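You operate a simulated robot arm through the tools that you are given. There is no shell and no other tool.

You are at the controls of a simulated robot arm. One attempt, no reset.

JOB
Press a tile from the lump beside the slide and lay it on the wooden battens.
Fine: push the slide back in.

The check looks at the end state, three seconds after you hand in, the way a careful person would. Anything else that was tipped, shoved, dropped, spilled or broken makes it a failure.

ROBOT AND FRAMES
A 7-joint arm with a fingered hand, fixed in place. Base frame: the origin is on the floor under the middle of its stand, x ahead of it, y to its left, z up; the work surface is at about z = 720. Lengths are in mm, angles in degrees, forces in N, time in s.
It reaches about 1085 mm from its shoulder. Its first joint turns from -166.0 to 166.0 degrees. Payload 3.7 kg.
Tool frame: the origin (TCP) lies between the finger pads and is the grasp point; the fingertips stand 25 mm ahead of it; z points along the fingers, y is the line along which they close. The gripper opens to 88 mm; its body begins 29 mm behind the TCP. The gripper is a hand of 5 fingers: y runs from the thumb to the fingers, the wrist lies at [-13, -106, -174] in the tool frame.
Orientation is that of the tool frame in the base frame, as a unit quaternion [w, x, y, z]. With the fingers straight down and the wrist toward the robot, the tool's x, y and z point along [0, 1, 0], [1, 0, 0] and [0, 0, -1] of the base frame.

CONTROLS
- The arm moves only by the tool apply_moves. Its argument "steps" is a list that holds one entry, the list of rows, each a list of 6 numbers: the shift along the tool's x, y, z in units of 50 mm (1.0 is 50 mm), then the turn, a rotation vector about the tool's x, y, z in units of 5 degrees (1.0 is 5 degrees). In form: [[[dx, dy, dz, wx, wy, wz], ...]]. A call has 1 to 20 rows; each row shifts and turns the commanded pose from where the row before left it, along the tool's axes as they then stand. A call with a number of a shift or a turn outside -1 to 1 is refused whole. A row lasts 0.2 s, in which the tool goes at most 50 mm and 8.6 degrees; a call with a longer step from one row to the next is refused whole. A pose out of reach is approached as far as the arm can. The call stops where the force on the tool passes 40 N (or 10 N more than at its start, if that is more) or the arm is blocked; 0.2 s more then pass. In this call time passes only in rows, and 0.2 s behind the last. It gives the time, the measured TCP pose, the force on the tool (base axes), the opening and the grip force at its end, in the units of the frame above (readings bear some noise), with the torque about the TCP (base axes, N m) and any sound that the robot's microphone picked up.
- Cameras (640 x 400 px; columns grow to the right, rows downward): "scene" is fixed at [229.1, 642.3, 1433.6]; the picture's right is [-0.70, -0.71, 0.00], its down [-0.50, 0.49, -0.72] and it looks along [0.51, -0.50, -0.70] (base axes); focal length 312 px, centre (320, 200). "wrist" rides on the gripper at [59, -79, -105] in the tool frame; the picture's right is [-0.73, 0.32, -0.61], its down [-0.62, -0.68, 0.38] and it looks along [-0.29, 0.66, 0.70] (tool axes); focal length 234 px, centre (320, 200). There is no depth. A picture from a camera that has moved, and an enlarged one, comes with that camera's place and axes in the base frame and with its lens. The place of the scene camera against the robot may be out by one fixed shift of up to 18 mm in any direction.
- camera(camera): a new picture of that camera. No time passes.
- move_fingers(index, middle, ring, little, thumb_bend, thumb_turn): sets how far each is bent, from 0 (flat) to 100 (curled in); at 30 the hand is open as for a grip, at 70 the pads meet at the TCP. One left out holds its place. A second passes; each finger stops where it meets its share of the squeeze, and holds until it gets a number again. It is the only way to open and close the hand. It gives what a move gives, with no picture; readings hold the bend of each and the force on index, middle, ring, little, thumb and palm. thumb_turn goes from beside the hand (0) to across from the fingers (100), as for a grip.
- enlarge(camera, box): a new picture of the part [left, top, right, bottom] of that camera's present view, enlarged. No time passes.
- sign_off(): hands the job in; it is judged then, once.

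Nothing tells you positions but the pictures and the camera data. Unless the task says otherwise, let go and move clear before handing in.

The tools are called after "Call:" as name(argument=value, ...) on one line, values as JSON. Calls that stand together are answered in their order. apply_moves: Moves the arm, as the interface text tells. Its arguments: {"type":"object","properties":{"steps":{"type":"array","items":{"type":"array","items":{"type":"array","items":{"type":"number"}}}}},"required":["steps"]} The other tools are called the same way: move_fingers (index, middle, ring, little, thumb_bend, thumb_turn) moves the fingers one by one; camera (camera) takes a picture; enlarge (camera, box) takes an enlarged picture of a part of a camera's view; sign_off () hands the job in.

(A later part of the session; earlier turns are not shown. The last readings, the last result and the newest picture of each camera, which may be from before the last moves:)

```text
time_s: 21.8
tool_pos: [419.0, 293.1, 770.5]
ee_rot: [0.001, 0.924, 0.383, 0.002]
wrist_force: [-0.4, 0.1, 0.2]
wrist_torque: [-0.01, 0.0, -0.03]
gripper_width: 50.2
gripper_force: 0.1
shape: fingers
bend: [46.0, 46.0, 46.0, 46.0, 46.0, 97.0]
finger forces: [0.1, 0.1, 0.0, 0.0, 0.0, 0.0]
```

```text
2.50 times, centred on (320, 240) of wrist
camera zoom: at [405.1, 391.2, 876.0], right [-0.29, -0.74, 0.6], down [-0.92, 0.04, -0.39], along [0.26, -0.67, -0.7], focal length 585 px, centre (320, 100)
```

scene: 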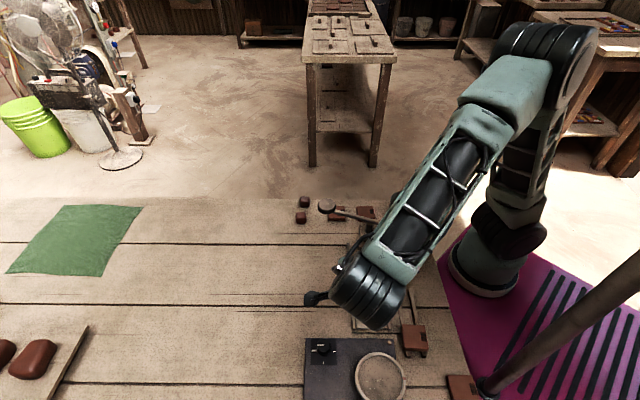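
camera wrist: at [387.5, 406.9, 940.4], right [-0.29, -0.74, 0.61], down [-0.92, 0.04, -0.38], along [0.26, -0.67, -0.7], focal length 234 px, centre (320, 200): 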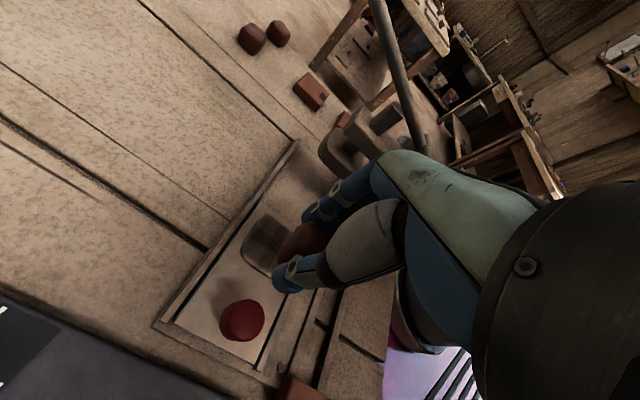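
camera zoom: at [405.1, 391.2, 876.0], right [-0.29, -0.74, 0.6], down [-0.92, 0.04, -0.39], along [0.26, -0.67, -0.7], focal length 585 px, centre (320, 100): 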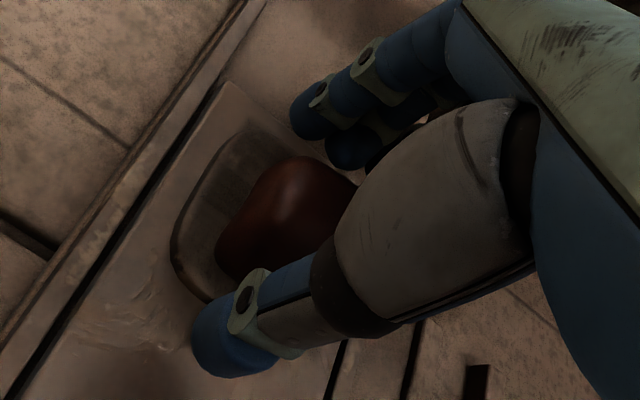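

The lump is free in the pocket. I'll lift straight up, back off, and check where it sits.

Call:
apply_moves(steps=[[[0, 0, -0.3, 0, 0, 0], [0, 0, -0.6, 0, 0, 0], [0, 0, -0.8, 0, 0, 0]]])

Call:
camera(camera="wrist")

Call:
enlarge(camera="wrist", box=[180, 180, 360, 340])

Call:
enlarge(camera="scene", box=[310, 220, 430, 330])

```text
time_s: 22.6
tool_pos: [418.9, 293.2, 856.2]
ee_rot: [0.0, 0.923, 0.384, 0.002]
wrist_force: [0.1, 0.0, -1.0]
wrist_torque: [0.02, 0.03, 0.0]
gripper_width: 50.0
gripper_force: 0.0
shape: fingers
bend: [46.0, 46.0, 46.0, 46.0, 46.0, 97.0]
finger forces: [0.0, 0.0, 0.0, 0.0, 0.1, 0.0]
```

```text
taken
camera wrist: at [404.6, 391.3, 961.1], right [-0.29, -0.74, 0.61], down [-0.92, 0.04, -0.39], along [0.26, -0.67, -0.7], focal length 234 px, centre (320, 200)
```

wrist: 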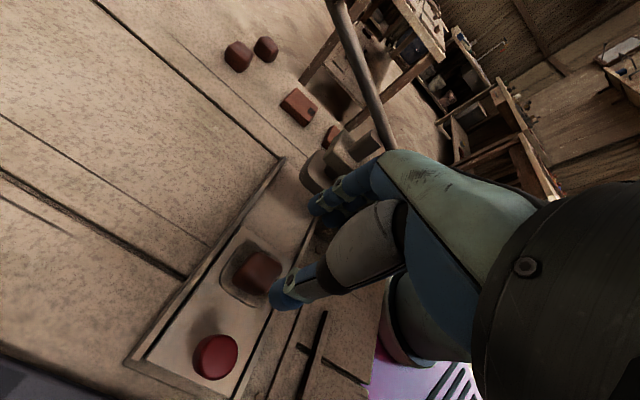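

```text
2.50 times, centred on (270, 260) of wrist
camera zoom: at [404.6, 391.3, 961.1], right [-0.29, -0.74, 0.61], down [-0.92, 0.04, -0.39], along [0.26, -0.67, -0.7], focal length 585 px, centre (445, 50)
```

zoom: 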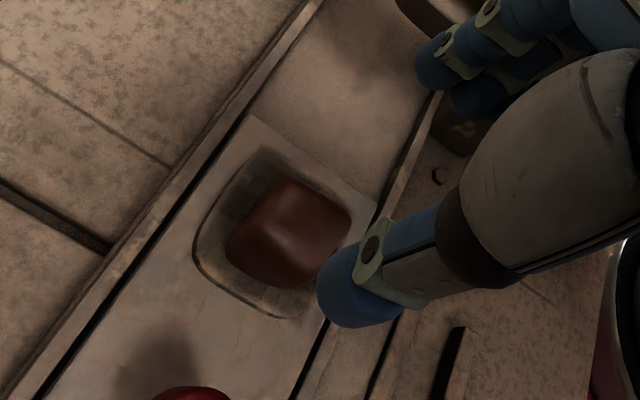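

```text
3.64 times, centred on (370, 275) of scene
camera zoom: at [229.1, 642.3, 1433.6], right [-0.7, -0.71, 0.0], down [-0.5, 0.49, -0.72], along [0.51, -0.5, -0.7], focal length 1134 px, centre (138, -73)
```

zoom: 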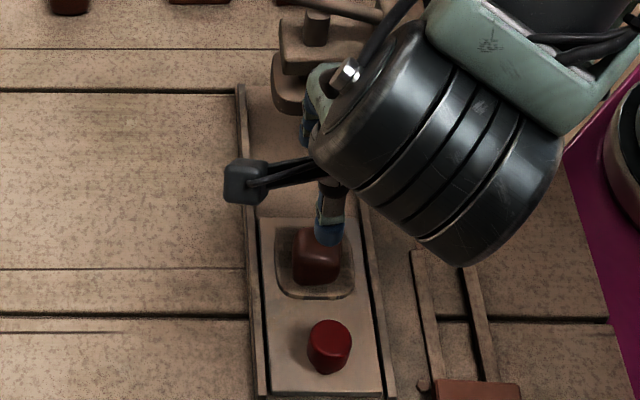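

The lump sits nicely in the pocket. Next is the red knob at about (369, 342): I'll move above it with the fingers in front and the thumb behind.

Call:
apply_moves(steps=[[[-0.01, -0.7, 0, 0, 0, 0], [-0.01, -0.7, 0, 0, 0, 0], [0, 0, 0.5, 0, 0, 0]]])

Call:
camera(camera="wrist")

Call:
enlarge(camera="wrist", box=[200, 160, 440, 320])

Call:
enlarge(camera="scene", box=[310, 220, 430, 330])

```text
time_s: 23.4
tool_pos: [368.2, 341.8, 830.9]
ee_rot: [-0.001, 0.923, 0.384, 0.003]
wrist_force: [-0.6, 0.4, 0.5]
wrist_torque: [0.01, -0.02, 0.0]
gripper_width: 50.1
gripper_force: 0.1
shape: fingers
bend: [46.0, 46.0, 46.0, 46.0, 46.0, 97.0]
finger forces: [0.1, 0.0, 0.1, 0.1, 0.0, 0.1]
```

```text
taken
camera wrist: at [353.6, 440.2, 935.7], right [-0.29, -0.74, 0.6], down [-0.92, 0.04, -0.39], along [0.26, -0.67, -0.7], focal length 234 px, centre (320, 200)
```

wrist: 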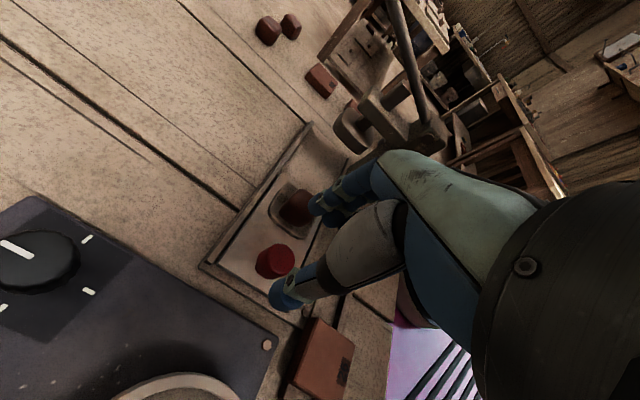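

```text
2.50 times, centred on (320, 240) of wrist
camera zoom: at [353.6, 440.2, 935.7], right [-0.29, -0.74, 0.6], down [-0.92, 0.04, -0.39], along [0.26, -0.67, -0.7], focal length 585 px, centre (320, 100)
```

zoom: 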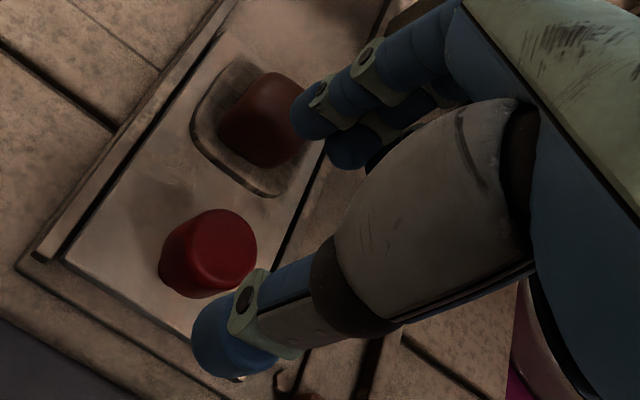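

```text
3.64 times, centred on (370, 275) of scene
camera zoom: at [229.1, 642.3, 1433.6], right [-0.7, -0.71, 0.0], down [-0.5, 0.49, -0.72], along [0.51, -0.5, -0.7], focal length 1134 px, centre (138, -73)
```

zoom: 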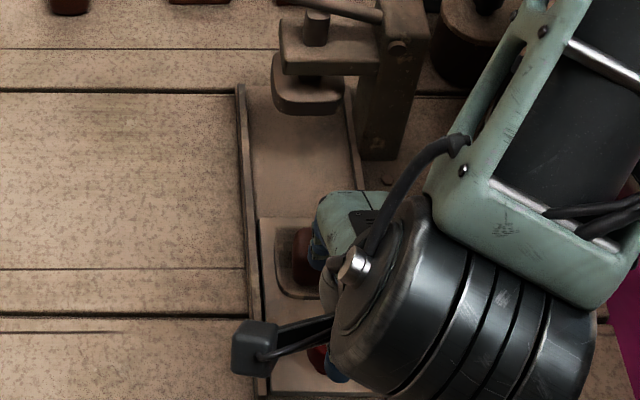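

The knob is directly under the TCP. I'll narrow the opening slightly to stay clear of the lump and go down around the knob.

Call:
move_fingers(index=49, middle=49, ring=49, little=49, thumb_bend=48)

Call:
apply_moves(steps=[[[0, 0, 0.4, 0, 0, 0], [0, 0, 0.4, 0, 0, 0], [0, 0, 0.2, 0, 0, 0], [0, 0, 0.12, 0, 0, 0]]])

Call:
enlarge(camera="wrist", box=[200, 160, 440, 320])

```text
time_s: 24.4
tool_pos: [368.9, 342.5, 831.0]
ee_rot: [0.001, 0.924, 0.382, 0.002]
wrist_force: [0.4, -0.2, -0.1]
wrist_torque: [-0.01, -0.01, 0.03]
gripper_width: 45.3
gripper_force: 0.0
shape: fingers
bend: [49.0, 49.0, 49.0, 49.0, 48.0, 97.0]
finger forces: [0.0, 0.0, 0.1, 0.1, 0.1, 0.0]
```

```text
time_s: 25.4
tool_pos: [370.7, 342.0, 777.0]
ee_rot: [0.001, 0.924, 0.382, 0.002]
wrist_force: [0.1, 0.8, 0.5]
wrist_torque: [0.02, -0.01, -0.01]
gripper_width: 45.4
gripper_force: 0.0
shape: fingers
bend: [49.0, 49.0, 49.0, 49.0, 48.0, 97.0]
finger forces: [0.0, 0.0, 0.0, 0.0, 0.0, 0.0]
```

```text
2.50 times, centred on (320, 240) of wrist
camera zoom: at [355.4, 440.1, 880.1], right [-0.29, -0.74, 0.61], down [-0.92, 0.04, -0.39], along [0.26, -0.67, -0.7], focal length 585 px, centre (320, 100)
```

zoom: 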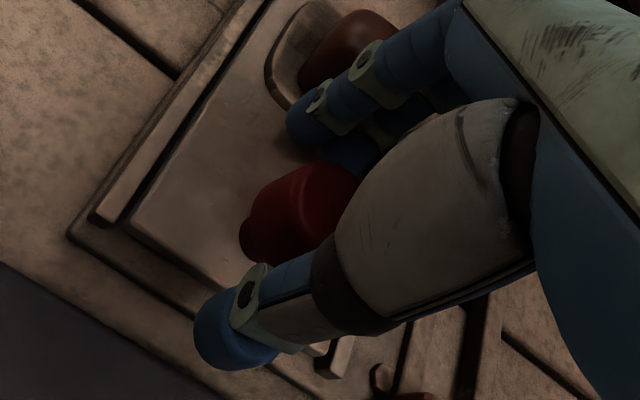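

The knob is between thumb and fingers, so I'll close lightly on it.

Call:
move_fingers(index=59, middle=59, thumb_bend=58)

Call:
enlarge(camera="wrist", box=[200, 160, 440, 320])

```text
time_s: 26.4
tool_pos: [370.8, 342.5, 775.4]
ee_rot: [0.0, 0.924, 0.382, 0.002]
wrist_force: [-0.3, 0.7, 0.9]
wrist_torque: [0.02, 0.04, -0.03]
gripper_width: 24.5
gripper_force: 0.1
shape: fingers
bend: [59.0, 59.0, 49.0, 49.0, 57.0, 97.0]
finger forces: [0.0, 0.0, 0.0, 0.0, 0.0, 0.0]
```

```text
2.50 times, centred on (320, 240) of wrist
camera zoom: at [355.2, 440.2, 880.4], right [-0.29, -0.74, 0.6], down [-0.92, 0.04, -0.39], along [0.26, -0.67, -0.7], focal length 585 px, centre (320, 100)
```

zoom: 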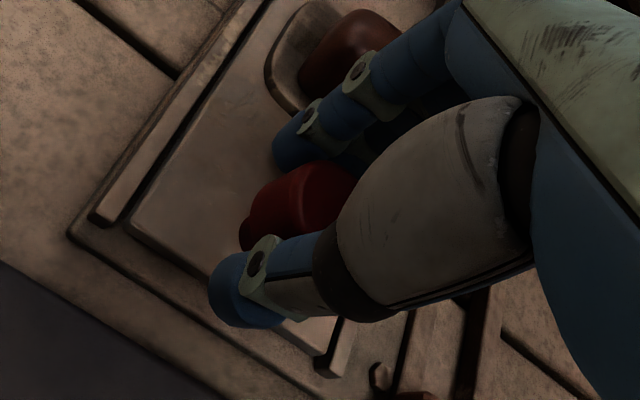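

Call:
move_fingers(index=65, middle=65, thumb_bend=64)

Call:
enlarge(camera="wrist", box=[200, 160, 440, 320])

```text
time_s: 27.4
tool_pos: [370.4, 341.1, 776.6]
ee_rot: [0.002, 0.924, 0.382, 0.003]
wrist_force: [2.4, -1.3, -0.4]
wrist_torque: [-0.05, -0.07, 0.04]
gripper_width: 16.5
gripper_force: 2.8
shape: fingers
bend: [62.0, 62.0, 49.0, 49.0, 62.0, 97.0]
finger forces: [2.1, 2.7, 0.1, 0.1, 1.3, 0.0]
```

```text
2.50 times, centred on (320, 240) of wrist
camera zoom: at [355.4, 440.1, 880.4], right [-0.29, -0.74, 0.61], down [-0.92, 0.04, -0.39], along [0.26, -0.67, -0.7], focal length 585 px, centre (320, 100)
```

zoom: 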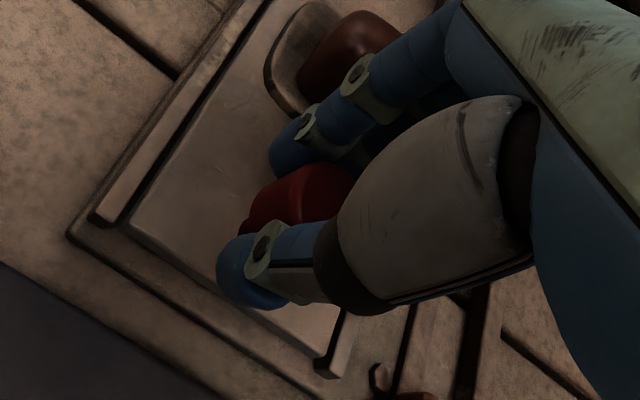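

The knob is gripped. I'll push the slide towards the press in gentle steps.

Call:
apply_moves(steps=[[[0, 0.15, 0, 0, 0, 0], [0, 0.3, 0, 0, 0, 0], [0, 0.3, 0, 0, 0, 0], [0, 0.3, 0, 0, 0, 0], [0, 0.15, 0, 0, 0, 0]]])

Call:
camera(camera="wrist")

Call:
enlarge(camera="scene", box=[310, 200, 430, 330])

```text
time_s: 28.6
tool_pos: [413.0, 299.7, 775.4]
ee_rot: [0.0, 0.924, 0.383, 0.003]
wrist_force: [-0.6, 0.0, 1.4]
wrist_torque: [0.02, 0.05, -0.01]
gripper_width: 16.4
gripper_force: 2.5
shape: fingers
bend: [64.0, 63.0, 49.0, 49.0, 60.0, 97.0]
finger forces: [1.0, 1.6, 0.0, 0.0, 2.9, 0.0]
```

```text
taken
camera wrist: at [398.1, 397.7, 879.7], right [-0.29, -0.74, 0.6], down [-0.92, 0.04, -0.39], along [0.26, -0.67, -0.7], focal length 234 px, centre (320, 200)
```

wrist: 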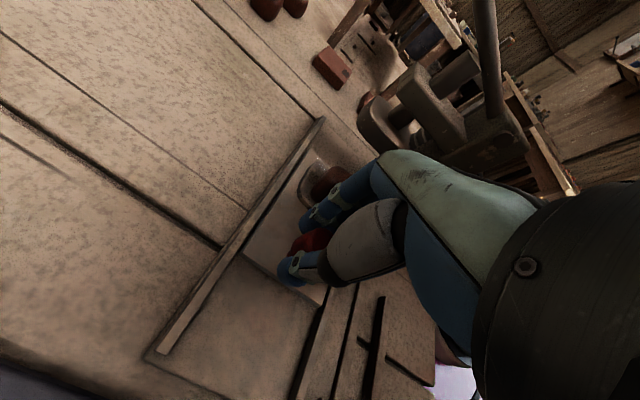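

```text
3.08 times, centred on (370, 265) of scene
camera zoom: at [229.1, 642.3, 1433.6], right [-0.7, -0.71, 0.0], down [-0.5, 0.49, -0.72], along [0.51, -0.5, -0.7], focal length 959 px, centre (166, 0)
```

zoom: 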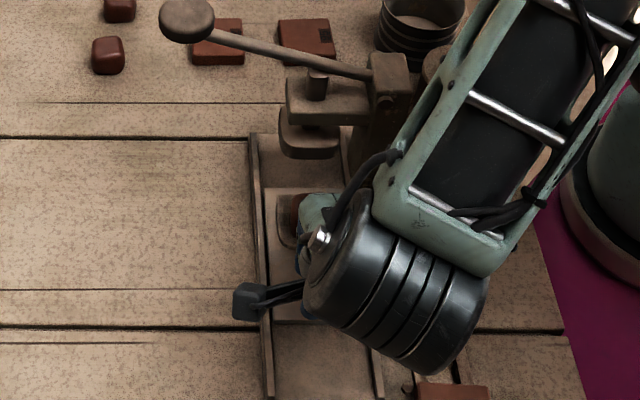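

The slide is moving well. I'll go another 25 mm and then check the finger clearance to the plunger.

Call:
apply_moves(steps=[[[0, 0.25, 0, 0, 0, 0], [0, 0.25, 0, 0, 0, 0]]])

Call:
camera(camera="wrist")

Call:
enlarge(camera="scene", box=[310, 200, 430, 330])

Call:
enlarge(camera="wrist", box=[260, 60, 440, 260])

```text
time_s: 29.2
tool_pos: [430.3, 281.4, 775.3]
ee_rot: [0.001, 0.924, 0.383, 0.003]
wrist_force: [0.2, 0.5, -0.6]
wrist_torque: [-0.04, -0.01, 0.0]
gripper_width: 16.2
gripper_force: 2.5
shape: fingers
bend: [64.0, 63.0, 49.0, 49.0, 60.0, 97.0]
finger forces: [0.9, 1.5, 0.0, 0.1, 2.8, 0.0]
```

```text
taken
camera wrist: at [416.2, 379.6, 880.2], right [-0.29, -0.74, 0.61], down [-0.92, 0.04, -0.39], along [0.26, -0.67, -0.7], focal length 234 px, centre (320, 200)
```

wrist: 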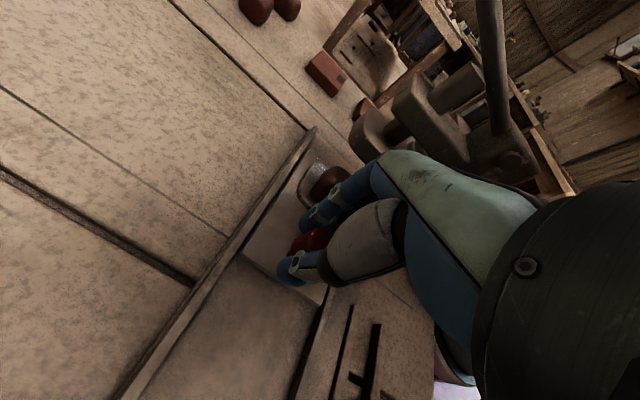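

```text
3.08 times, centred on (370, 265) of scene
camera zoom: at [229.1, 642.3, 1433.6], right [-0.7, -0.71, 0.0], down [-0.5, 0.49, -0.72], along [0.51, -0.5, -0.7], focal length 959 px, centre (166, 0)
```

zoom: 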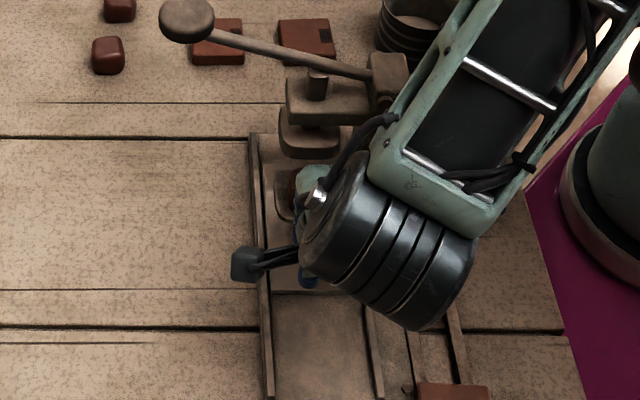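

```text
2.00 times, centred on (350, 160) of wrist
camera zoom: at [416.2, 379.6, 880.2], right [-0.29, -0.74, 0.61], down [-0.92, 0.04, -0.39], along [0.26, -0.67, -0.7], focal length 468 px, centre (260, 280)
```

zoom: 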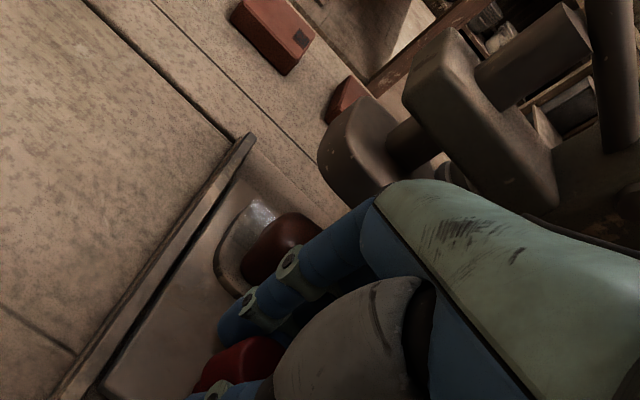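

My knuckles would get near the plunger if I kept gripping. I'll let go, lift, move behind the knob with a closed hand, and push it the rest of the way from behind.

Call:
move_fingers(index=49, middle=49, thumb_bend=46)

Call:
apply_moves(steps=[[[0, 0, -0.4, 0, 0, 0], [0, 0, -0.6, 0, 0, 0], [0, -0.5, 0, 0, 0, 0], [0, -0.4, 0, 0, 0, 0]]])

Call:
move_fingers(index=67, middle=67, ring=67, little=67, thumb_bend=67)

Call:
camera(camera="wrist")

Call:
enlarge(camera="scene", box=[310, 200, 430, 330])

```text
time_s: 30.2
tool_pos: [430.3, 281.7, 776.5]
ee_rot: [0.001, 0.924, 0.383, 0.002]
wrist_force: [0.0, -0.3, 0.3]
wrist_torque: [-0.02, 0.02, -0.02]
gripper_width: 46.7
gripper_force: 0.1
shape: fingers
bend: [49.0, 49.0, 49.0, 49.0, 46.0, 97.0]
finger forces: [0.0, 0.0, 0.0, 0.0, 0.0, 0.0]
```

```text
time_s: 31.2
tool_pos: [397.5, 313.5, 825.7]
ee_rot: [0.001, 0.924, 0.382, 0.002]
wrist_force: [-0.3, 0.2, -0.5]
wrist_torque: [-0.05, 0.02, -0.03]
gripper_width: 47.0
gripper_force: 0.1
shape: fingers
bend: [49.0, 49.0, 49.0, 49.0, 46.0, 97.0]
finger forces: [0.0, 0.0, 0.0, 0.1, 0.0, 0.0]
```

```text
time_s: 32.2
tool_pos: [397.5, 312.7, 826.1]
ee_rot: [0.001, 0.924, 0.382, 0.002]
wrist_force: [-0.4, -0.1, 0.2]
wrist_torque: [0.01, 0.0, 0.0]
gripper_width: 5.1
gripper_force: 0.0
shape: fingers
bend: [67.0, 67.0, 67.0, 67.0, 67.0, 97.0]
finger forces: [0.0, 0.1, 0.1, 0.1, 0.0, 0.0]
```

```text
taken
camera wrist: at [382.9, 411.1, 930.6], right [-0.29, -0.74, 0.6], down [-0.92, 0.04, -0.39], along [0.26, -0.67, -0.7], focal length 234 px, centre (320, 200)
```

wrist: 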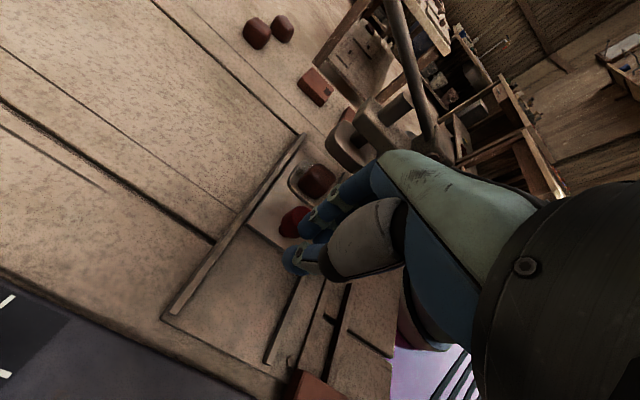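

```text
3.08 times, centred on (370, 265) of scene
camera zoom: at [229.1, 642.3, 1433.6], right [-0.7, -0.71, 0.0], down [-0.5, 0.49, -0.72], along [0.51, -0.5, -0.7], focal length 959 px, centre (166, 0)
```

zoom: 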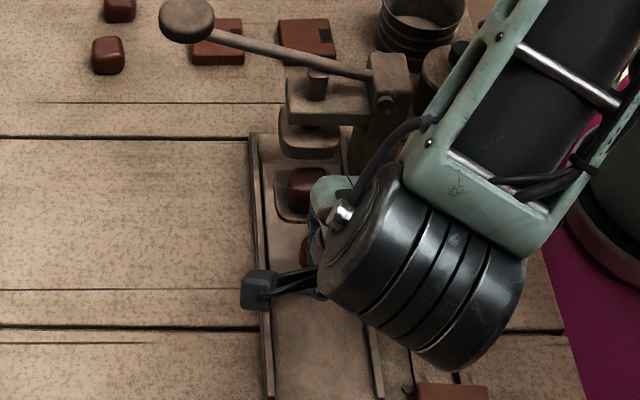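

The knob is ahead of the closed fingertips. I'll lower behind it and push.

Call:
apply_moves(steps=[[[0, 0, 0.5, 0, 0, 0], [0, 0, 0.45, 0, 0, 0]]])

Call:
enlarge(camera="wrist", box=[220, 120, 420, 320])

```text
time_s: 32.8
tool_pos: [397.4, 312.1, 777.7]
ee_rot: [0.0, 0.924, 0.383, 0.002]
wrist_force: [0.0, 1.0, 0.3]
wrist_torque: [0.0, 0.02, -0.02]
gripper_width: 5.4
gripper_force: 0.1
shape: fingers
bend: [67.0, 67.0, 67.0, 67.0, 67.0, 97.0]
finger forces: [0.0, 0.0, 0.1, 0.0, 0.0, 0.1]
```

```text
2.00 times, centred on (320, 220) of wrist
camera zoom: at [383.1, 410.7, 882.4], right [-0.29, -0.74, 0.6], down [-0.92, 0.04, -0.39], along [0.26, -0.67, -0.7], focal length 468 px, centre (320, 160)
```

zoom: 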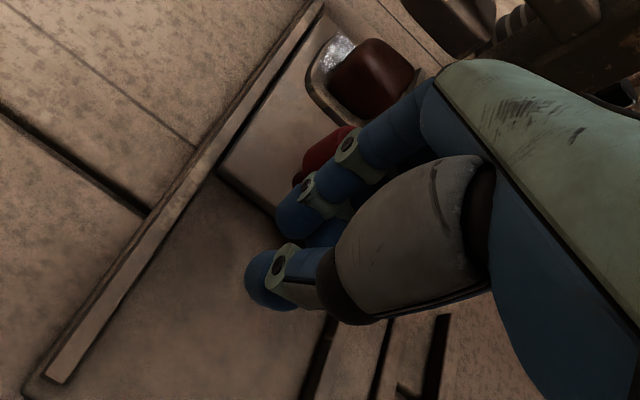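

Call:
apply_moves(steps=[[[0, 0.2, 0, 0, 0, 0], [0, 0.2, 0, 0, 0, 0], [0, 0.2, 0, 0, 0, 0]]])

Call:
enlarge(camera="wrist", box=[220, 80, 460, 320])

Call:
enlarge(camera="scene", box=[310, 200, 430, 330])

```text
time_s: 33.6
tool_pos: [419.2, 293.1, 779.9]
ee_rot: [0.0, 0.924, 0.382, 0.003]
wrist_force: [-1.1, 1.3, 1.4]
wrist_torque: [-0.02, -0.03, -0.04]
gripper_width: 5.3
gripper_force: 0.6
shape: fingers
bend: [67.0, 68.0, 67.0, 67.0, 67.0, 97.0]
finger forces: [0.0, 1.9, 0.1, 0.0, 0.0, 0.1]
```

```text
1.67 times, centred on (340, 200) of wrist
camera zoom: at [404.1, 391.3, 883.1], right [-0.29, -0.74, 0.6], down [-0.92, 0.04, -0.39], along [0.26, -0.67, -0.7], focal length 390 px, centre (287, 200)
```

zoom: 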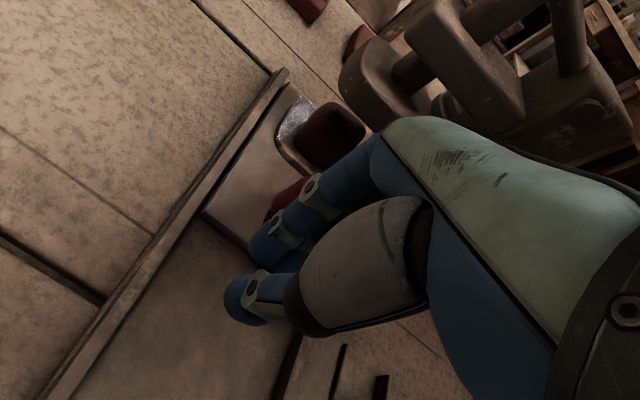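

```text
3.08 times, centred on (370, 265) of scene
camera zoom: at [229.1, 642.3, 1433.6], right [-0.7, -0.71, 0.0], down [-0.5, 0.49, -0.72], along [0.51, -0.5, -0.7], focal length 959 px, centre (166, 0)
```

zoom: 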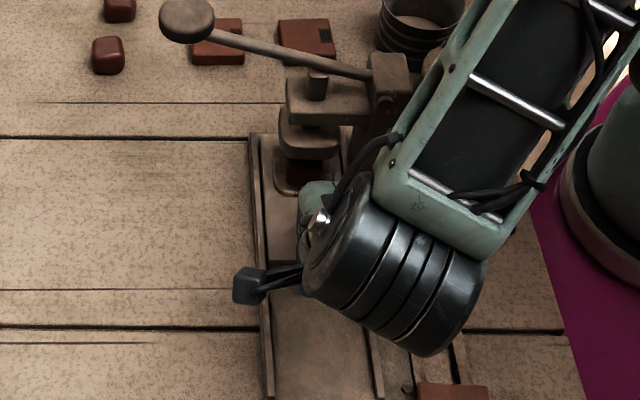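

It's pushing from behind nicely, with the lump going under the plunger. I'll continue until the slide stops.

Call:
apply_moves(steps=[[[0, 0.15, 0, 0, 0, 0], [0, 0.15, 0, 0, 0, 0], [0, 0.1, 0, 0, 0, 0]]])

Call:
enlarge(camera="wrist", box=[220, 80, 460, 320])

Call:
enlarge(camera="scene", box=[310, 200, 430, 330])

```text
time_s: 34.4
tool_pos: [432.4, 280.7, 779.3]
ee_rot: [-0.001, 0.924, 0.383, 0.003]
wrist_force: [-16.2, 16.5, 10.0]
wrist_torque: [0.0, 0.07, -0.09]
gripper_width: 0.0
gripper_force: 12.3
shape: fingers
bend: [70.0, 72.0, 67.0, 67.0, 66.0, 97.0]
finger forces: [11.6, 13.5, 0.0, 0.1, 0.0, 0.1]
```

```text
1.67 times, centred on (340, 200) of wrist
camera zoom: at [418.0, 378.3, 884.2], right [-0.29, -0.74, 0.6], down [-0.92, 0.04, -0.39], along [0.26, -0.67, -0.7], focal length 390 px, centre (287, 200)
```

zoom: 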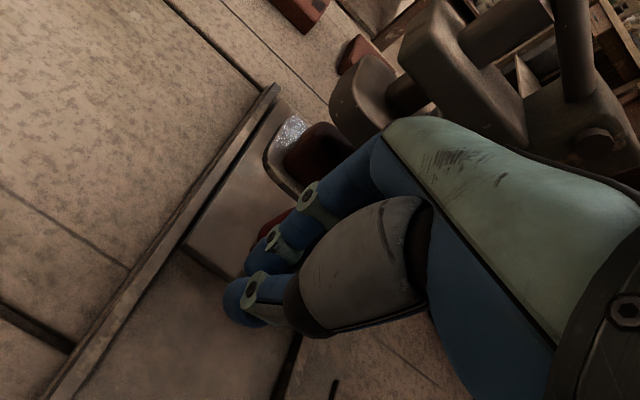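

```text
3.08 times, centred on (370, 265) of scene
camera zoom: at [229.1, 642.3, 1433.6], right [-0.7, -0.71, 0.0], down [-0.5, 0.49, -0.72], along [0.51, -0.5, -0.7], focal length 959 px, centre (166, 0)
```

zoom: 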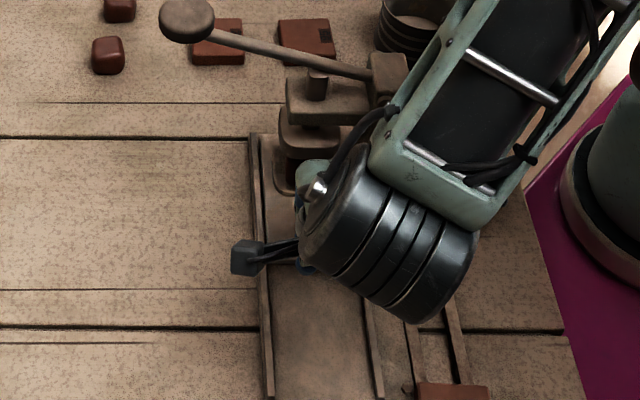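

The resistance went up to about 23 N, which may be the end stop. I'll push a bit more to see whether it's really at the end.

Call:
apply_moves(steps=[[[0, 0.06, 0, 0, 0, 0], [0, 0.06, 0, 0, 0, 0]]])

Call:
enlarge(camera="wrist", box=[220, 80, 460, 320])

Call:
enlarge(camera="scene", box=[310, 200, 430, 330])

```text
time_s: 35.0
tool_pos: [437.8, 274.6, 780.7]
ee_rot: [-0.001, 0.924, 0.382, 0.004]
wrist_force: [-11.0, 24.4, 19.0]
wrist_torque: [0.12, 0.06, 0.04]
gripper_width: 0.0
gripper_force: 17.1
shape: fingers
bend: [71.0, 72.0, 67.0, 67.0, 64.0, 97.0]
finger forces: [22.1, 12.0, 0.0, 0.0, 0.1, 0.0]
```

```text
1.67 times, centred on (340, 200) of wrist
camera zoom: at [423.2, 373.7, 884.2], right [-0.29, -0.74, 0.6], down [-0.92, 0.04, -0.39], along [0.26, -0.67, -0.7], focal length 390 px, centre (287, 200)
```

zoom: 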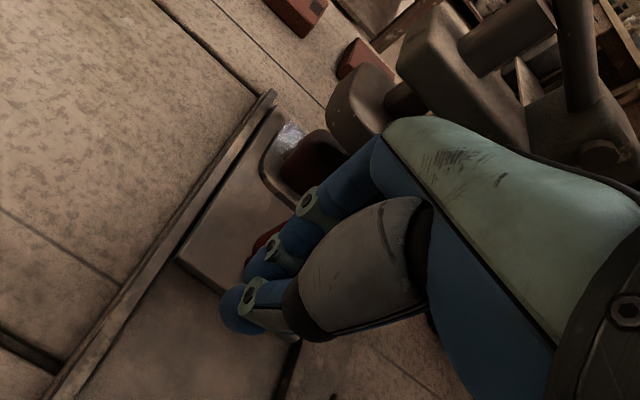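

```text
3.08 times, centred on (370, 265) of scene
camera zoom: at [229.1, 642.3, 1433.6], right [-0.7, -0.71, 0.0], down [-0.5, 0.49, -0.72], along [0.51, -0.5, -0.7], focal length 959 px, centre (166, 0)
```

zoom: 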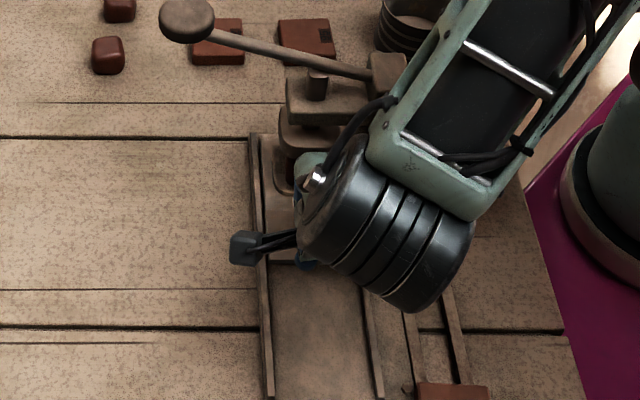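

The slide isn't advancing any more, so it's at its stop. I'll back off, lift, and take a clear look.

Call:
apply_moves(steps=[[[0, -0.3, 0, 0, 0, 0], [0, -0.3, -0.3, 0, 0, 0], [0, -0.5, -0.7, 0, 0, 0], [0, -0.5, -0.8, 0, 0, 0], [0.5, -0.2, -0.8, 0, 0, 0], [0.9, 0, -0.4, 0, 0, 0], [0.9, 0, -0.4, 0, 0, 0]]])

Call:
camera(camera="wrist")

Call:
camera(camera="scene")

```text
time_s: 36.6
tool_pos: [454.4, 420.6, 949.6]
ee_rot: [0.0, 0.924, 0.383, 0.003]
wrist_force: [0.3, 0.9, 0.5]
wrist_torque: [0.02, -0.01, 0.02]
gripper_width: 4.6
gripper_force: 0.1
shape: fingers
bend: [67.0, 67.0, 67.0, 67.0, 67.0, 97.0]
finger forces: [0.1, 0.0, 0.0, 0.0, 0.1, 0.0]
```

```text
taken
camera wrist: at [439.4, 519.1, 1053.4], right [-0.29, -0.74, 0.6], down [-0.92, 0.04, -0.39], along [0.26, -0.67, -0.7], focal length 234 px, centre (320, 200)
```

wrist: 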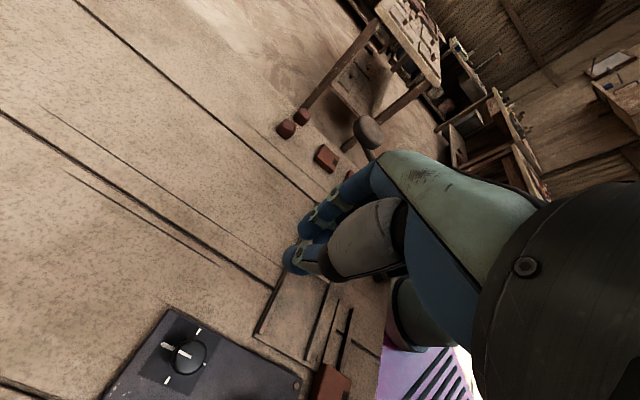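

```text
taken
```

scene: 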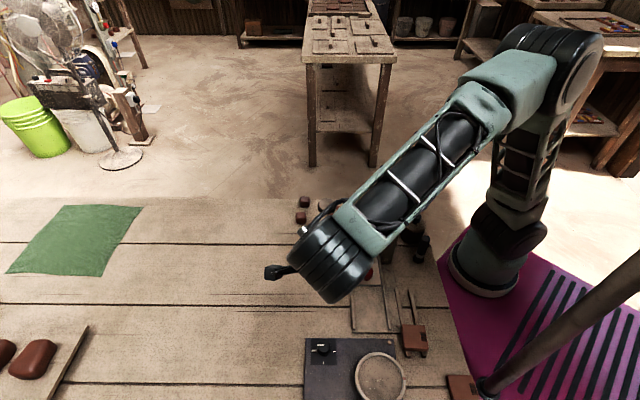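

The slide is in. The lever knob triangulates to about (567, 290, 927), so I'll go above it with the closed hand.

Call:
apply_moves(steps=[[[0, 0, -1, 0, 0, 0], [-0.04, 0.86, 0, 0, 0, 0], [-0.04, 0.86, 0, 0, 0, 0], [-0.04, 0.86, 0, 0, 0, 0], [-0.04, 0.8, 0, 0, 0, 0]]])

Call:
camera(camera="wrist")

Call:
camera(camera="scene")

Call:
enlarge(camera="scene", box=[280, 180, 440, 280])

```text
time_s: 37.8
tool_pos: [568.1, 293.8, 999.0]
ee_rot: [0.001, 0.924, 0.383, 0.002]
wrist_force: [0.4, 0.9, 0.7]
wrist_torque: [-0.03, -0.01, -0.01]
gripper_width: 4.8
gripper_force: 0.1
shape: fingers
bend: [67.0, 67.0, 67.0, 67.0, 67.0, 97.0]
finger forces: [0.0, 0.1, 0.0, 0.0, 0.0, 0.1]
```

```text
taken
camera wrist: at [553.3, 391.4, 1102.9], right [-0.29, -0.74, 0.61], down [-0.92, 0.04, -0.39], along [0.26, -0.67, -0.7], focal length 234 px, centre (320, 200)
```

wrist: 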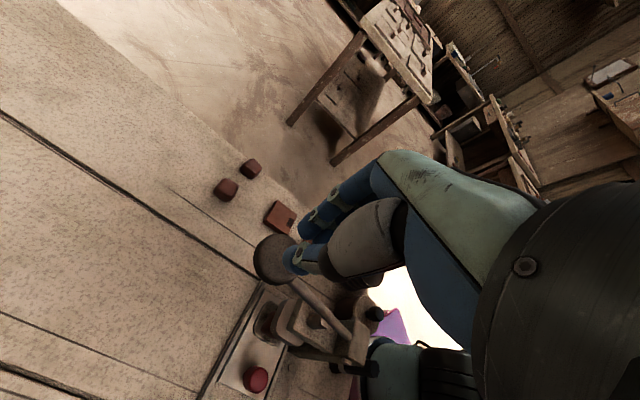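

```text
taken
```

scene: 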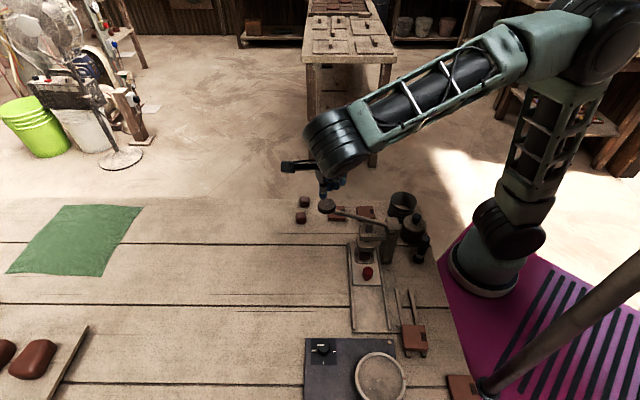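

```text
4.00 times, centred on (360, 230) of scene
camera zoom: at [229.1, 642.3, 1433.6], right [-0.7, -0.71, 0.0], down [-0.5, 0.49, -0.72], along [0.51, -0.5, -0.7], focal length 1247 px, centre (160, 80)
```

zoom: 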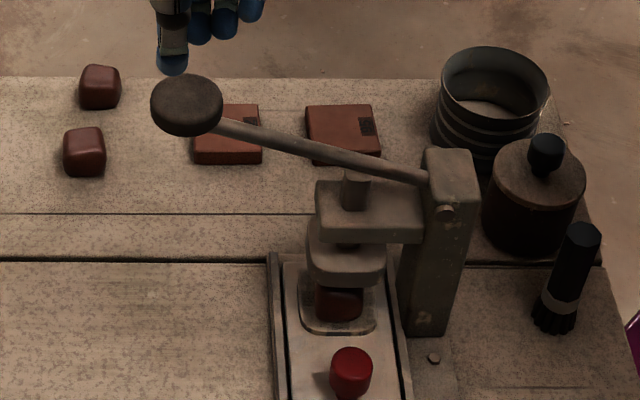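

The slide is fully in with the die under the plunger, and the hand is right above the lever knob. I'll go down until it touches.

Call:
apply_moves(steps=[[[0, 0, 0.4, 0, 0, 0], [0, 0, 0.2, 0, 0, 0], [0, 0, 0.1, 0, 0, 0], [0, 0, 0.1, 0, 0, 0]]])

Call:
enlarge(camera="scene", box=[280, 180, 440, 280])

Call:
enlarge(camera="wrist", box=[200, 160, 440, 320])

```text
time_s: 38.8
tool_pos: [567.7, 294.3, 959.3]
ee_rot: [0.001, 0.924, 0.381, 0.002]
wrist_force: [-0.2, -0.8, 0.3]
wrist_torque: [0.02, 0.02, -0.01]
gripper_width: 4.8
gripper_force: 0.4
shape: fingers
bend: [67.0, 67.0, 67.0, 67.0, 67.0, 97.0]
finger forces: [0.1, 0.4, 0.1, 0.1, 0.0, 0.0]
```

```text
4.00 times, centred on (360, 230) of scene
camera zoom: at [229.1, 642.3, 1433.6], right [-0.7, -0.71, 0.0], down [-0.5, 0.49, -0.72], along [0.51, -0.5, -0.7], focal length 1247 px, centre (160, 80)
```

zoom: 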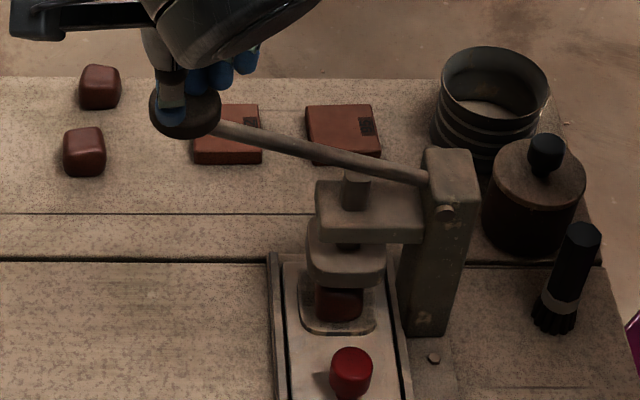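

```text
2.50 times, centred on (320, 240) of wrist
camera zoom: at [554.0, 391.9, 1063.9], right [-0.29, -0.74, 0.61], down [-0.92, 0.04, -0.39], along [0.26, -0.67, -0.7], focal length 585 px, centre (320, 100)
```

zoom: 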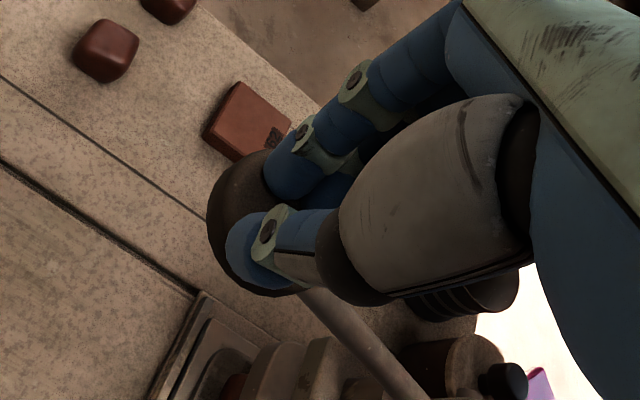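

Contact has just started. I'll press down along the lever's arc in small steps.

Call:
apply_moves(steps=[[[0.06, 0, 0.2, 0, 0, 0], [0.06, 0, 0.2, 0, 0, 0], [0.05, 0, 0.2, 0, 0, 0]]])

Call:
enlarge(camera="scene", box=[280, 180, 440, 280])

Call:
enlarge(camera="wrist", box=[200, 160, 440, 320])

```text
time_s: 39.6
tool_pos: [576.0, 300.0, 927.4]
ee_rot: [0.0, 0.924, 0.383, 0.002]
wrist_force: [0.4, 0.6, 1.6]
wrist_torque: [-0.01, -0.01, 0.0]
gripper_width: 4.9
gripper_force: 0.5
shape: fingers
bend: [67.0, 67.0, 67.0, 67.0, 67.0, 97.0]
finger forces: [0.0, 1.2, 0.0, 0.0, 0.0, 0.0]
```

```text
4.00 times, centred on (360, 230) of scene
camera zoom: at [229.1, 642.3, 1433.6], right [-0.7, -0.71, 0.0], down [-0.5, 0.49, -0.72], along [0.51, -0.5, -0.7], focal length 1247 px, centre (160, 80)
```

zoom: 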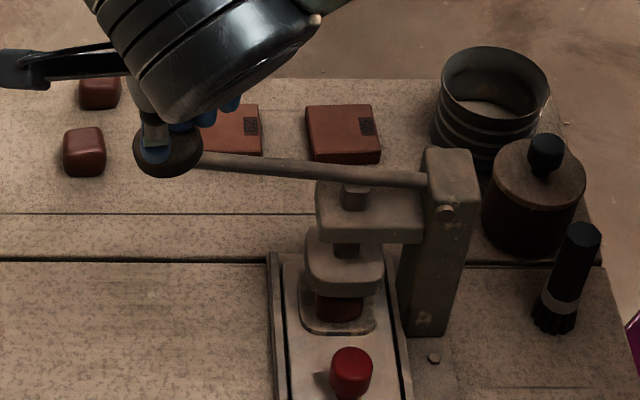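

```text
2.50 times, centred on (320, 240) of wrist
camera zoom: at [560.0, 397.8, 1033.1], right [-0.29, -0.74, 0.6], down [-0.92, 0.04, -0.39], along [0.26, -0.67, -0.7], focal length 585 px, centre (320, 100)
```

zoom: 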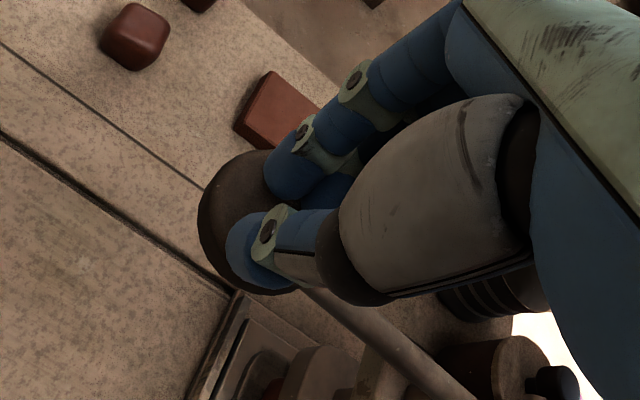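

The lever is coming down smoothly and the plunger is descending. I'll keep going.

Call:
apply_moves(steps=[[[0.04, 0, 0.2, 0, 0, 0], [0.03, 0, 0.2, 0, 0, 0], [0.02, 0, 0.2, 0, 0, 0]]])

Call:
enlarge(camera="scene", box=[280, 180, 440, 280])

Call:
enlarge(camera="wrist", box=[200, 160, 440, 320])

```text
time_s: 40.4
tool_pos: [577.0, 303.6, 900.3]
ee_rot: [0.001, 0.924, 0.382, 0.003]
wrist_force: [1.0, -0.2, 2.4]
wrist_torque: [-0.05, -0.03, 0.01]
gripper_width: 4.8
gripper_force: 1.3
shape: fingers
bend: [67.0, 67.0, 67.0, 67.0, 67.0, 97.0]
finger forces: [0.1, 3.3, 0.0, 0.0, 0.1, 0.1]
```

```text
4.00 times, centred on (360, 230) of scene
camera zoom: at [229.1, 642.3, 1433.6], right [-0.7, -0.71, 0.0], down [-0.5, 0.49, -0.72], along [0.51, -0.5, -0.7], focal length 1247 px, centre (160, 80)
```

zoom: 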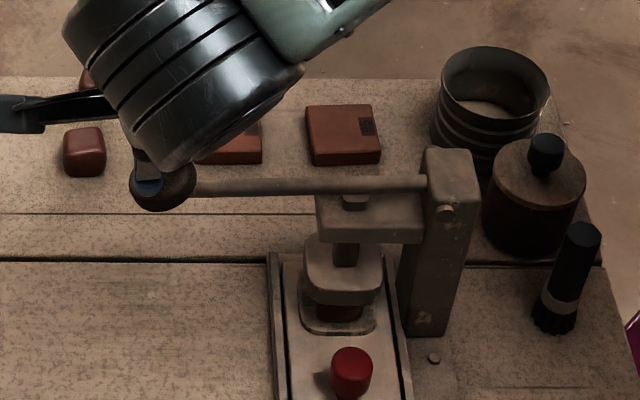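

```text
2.50 times, centred on (320, 240) of wrist
camera zoom: at [562.9, 401.1, 1004.3], right [-0.29, -0.74, 0.6], down [-0.92, 0.04, -0.39], along [0.26, -0.67, -0.7], focal length 585 px, centre (320, 100)
```

zoom: 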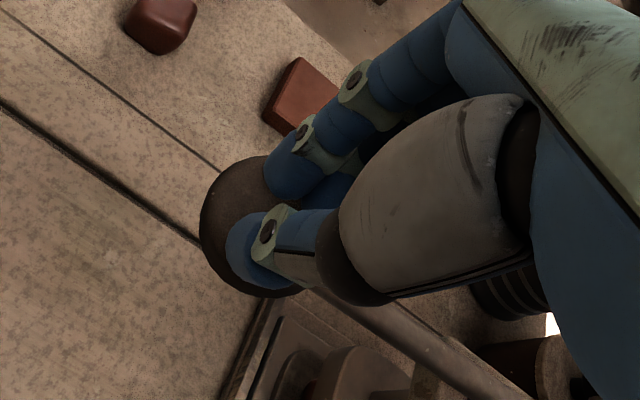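

Call:
apply_moves(steps=[[[0, 0, 0.2, 0, 0, 0], [0, 0, 0.2, 0, 0, 0]]])

Call:
enlarge(camera="scene", box=[280, 180, 440, 280])

Call:
enlarge(camera="wrist", box=[200, 160, 440, 320])

```text
time_s: 41.0
tool_pos: [577.5, 303.1, 879.0]
ee_rot: [0.0, 0.924, 0.382, 0.004]
wrist_force: [4.3, -1.7, 9.7]
wrist_torque: [-0.17, -0.07, 0.09]
gripper_width: 4.9
gripper_force: 5.1
shape: fingers
bend: [67.0, 66.0, 67.0, 67.0, 67.0, 97.0]
finger forces: [0.1, 9.7, 0.5, 0.0, 0.1, 0.0]
```

```text
4.00 times, centred on (360, 230) of scene
camera zoom: at [229.1, 642.3, 1433.6], right [-0.7, -0.71, 0.0], down [-0.5, 0.49, -0.72], along [0.51, -0.5, -0.7], focal length 1247 px, centre (160, 80)
```

zoom: 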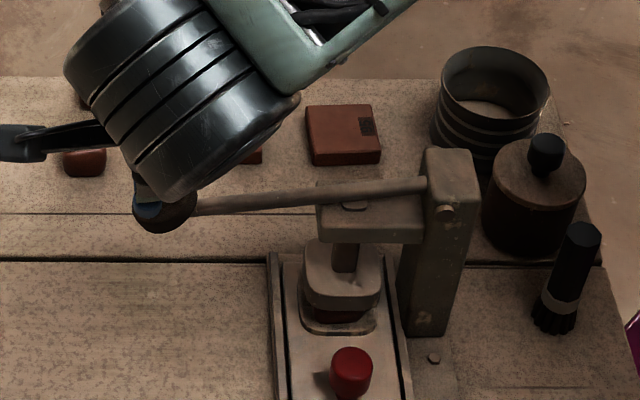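

```text
2.50 times, centred on (320, 240) of wrist
camera zoom: at [563.3, 401.3, 984.2], right [-0.29, -0.74, 0.6], down [-0.92, 0.04, -0.39], along [0.26, -0.67, -0.7], focal length 585 px, centre (320, 100)
```

zoom: 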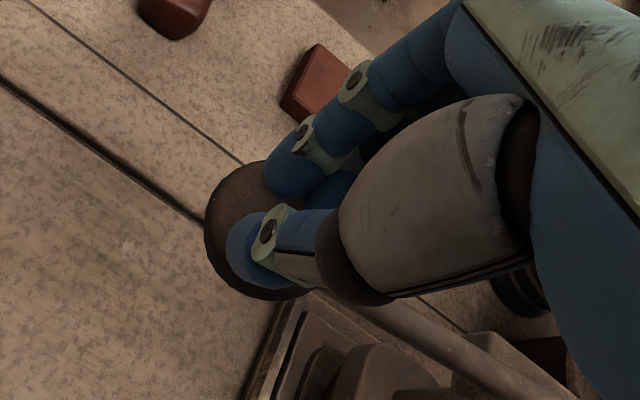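

The lump is now being compressed at about 10 N. I'll keep pressing.

Call:
apply_moves(steps=[[[-0.03, 0, 0.12, 0, 0, 0], [-0.03, 0, 0.12, 0, 0, 0], [-0.03, 0, 0.12, 0, 0, 0]]])

Call:
enlarge(camera="scene", box=[280, 180, 440, 280])

Call:
enlarge(camera="wrist", box=[200, 160, 440, 320])

```text
time_s: 41.8
tool_pos: [575.9, 299.9, 862.1]
ee_rot: [0.0, 0.924, 0.383, 0.002]
wrist_force: [12.0, 9.2, 7.0]
wrist_torque: [0.16, -0.26, 0.12]
gripper_width: 4.8
gripper_force: 7.3
shape: fingers
bend: [67.0, 66.0, 67.0, 67.0, 67.0, 97.0]
finger forces: [0.0, 15.5, 0.0, 0.1, 0.1, 0.1]
```

```text
4.00 times, centred on (360, 230) of scene
camera zoom: at [229.1, 642.3, 1433.6], right [-0.7, -0.71, 0.0], down [-0.5, 0.49, -0.72], along [0.51, -0.5, -0.7], focal length 1247 px, centre (160, 80)
```

zoom: 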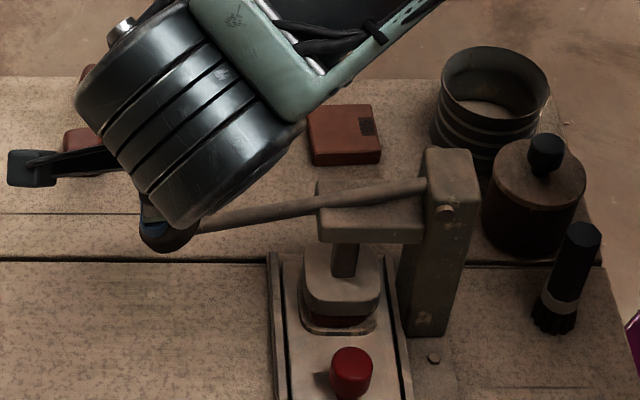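

```text
2.50 times, centred on (320, 240) of wrist
camera zoom: at [560.7, 398.6, 966.2], right [-0.29, -0.74, 0.6], down [-0.92, 0.04, -0.39], along [0.26, -0.67, -0.7], focal length 585 px, centre (320, 100)
```

zoom: 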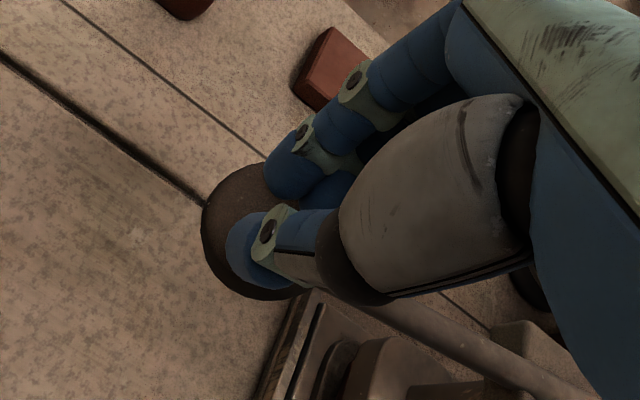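

The middle finger is carrying the whole load because the knob top now slopes. I'll back off slightly and tilt the hand about 15° to match the lever.

Call:
apply_moves(steps=[[[0.08, 0, -0.12, 0, 0, 0], [0.06, 0, 0, 0, -1, 0], [0.04, 0, 0, 0, -1, 0], [0.04, 0, 0, 0, -1, 0]]])

Call:
enlarge(camera="scene", box=[280, 180, 440, 280])

Call:
enlarge(camera="wrist", box=[200, 160, 440, 320])

```text
time_s: 42.8
tool_pos: [581.9, 307.1, 866.0]
ee_rot: [0.05, 0.916, 0.379, -0.119]
wrist_force: [1.0, 1.0, 1.8]
wrist_torque: [0.0, 0.0, 0.02]
gripper_width: 4.8
gripper_force: 1.1
shape: fingers
bend: [67.0, 68.0, 67.0, 67.0, 67.0, 97.0]
finger forces: [0.0, 2.1, 0.2, 0.0, 0.0, 0.1]
```

```text
4.00 times, centred on (360, 230) of scene
camera zoom: at [229.1, 642.3, 1433.6], right [-0.7, -0.71, 0.0], down [-0.5, 0.49, -0.72], along [0.51, -0.5, -0.7], focal length 1247 px, centre (160, 80)
```

zoom: 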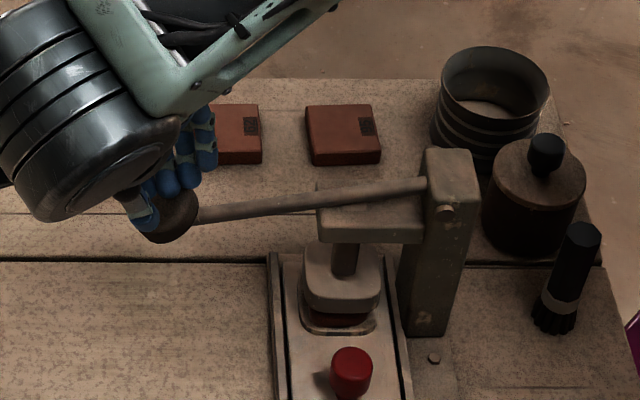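

```text
2.50 times, centred on (320, 240) of wrist
camera zoom: at [586.1, 423.3, 952.3], right [-0.16, -0.61, 0.77], down [-0.98, -0.01, -0.21], along [0.14, -0.79, -0.6], focal length 585 px, centre (320, 100)
```

zoom: 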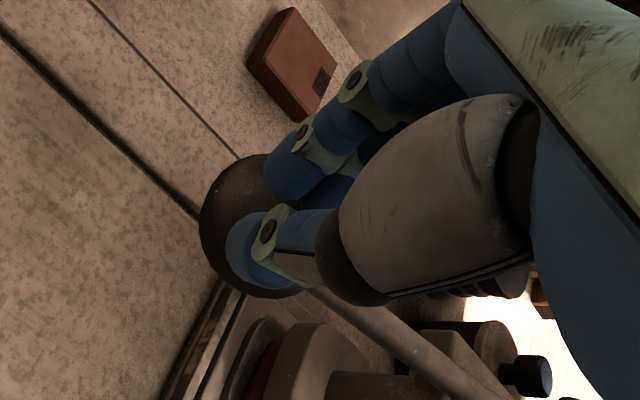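

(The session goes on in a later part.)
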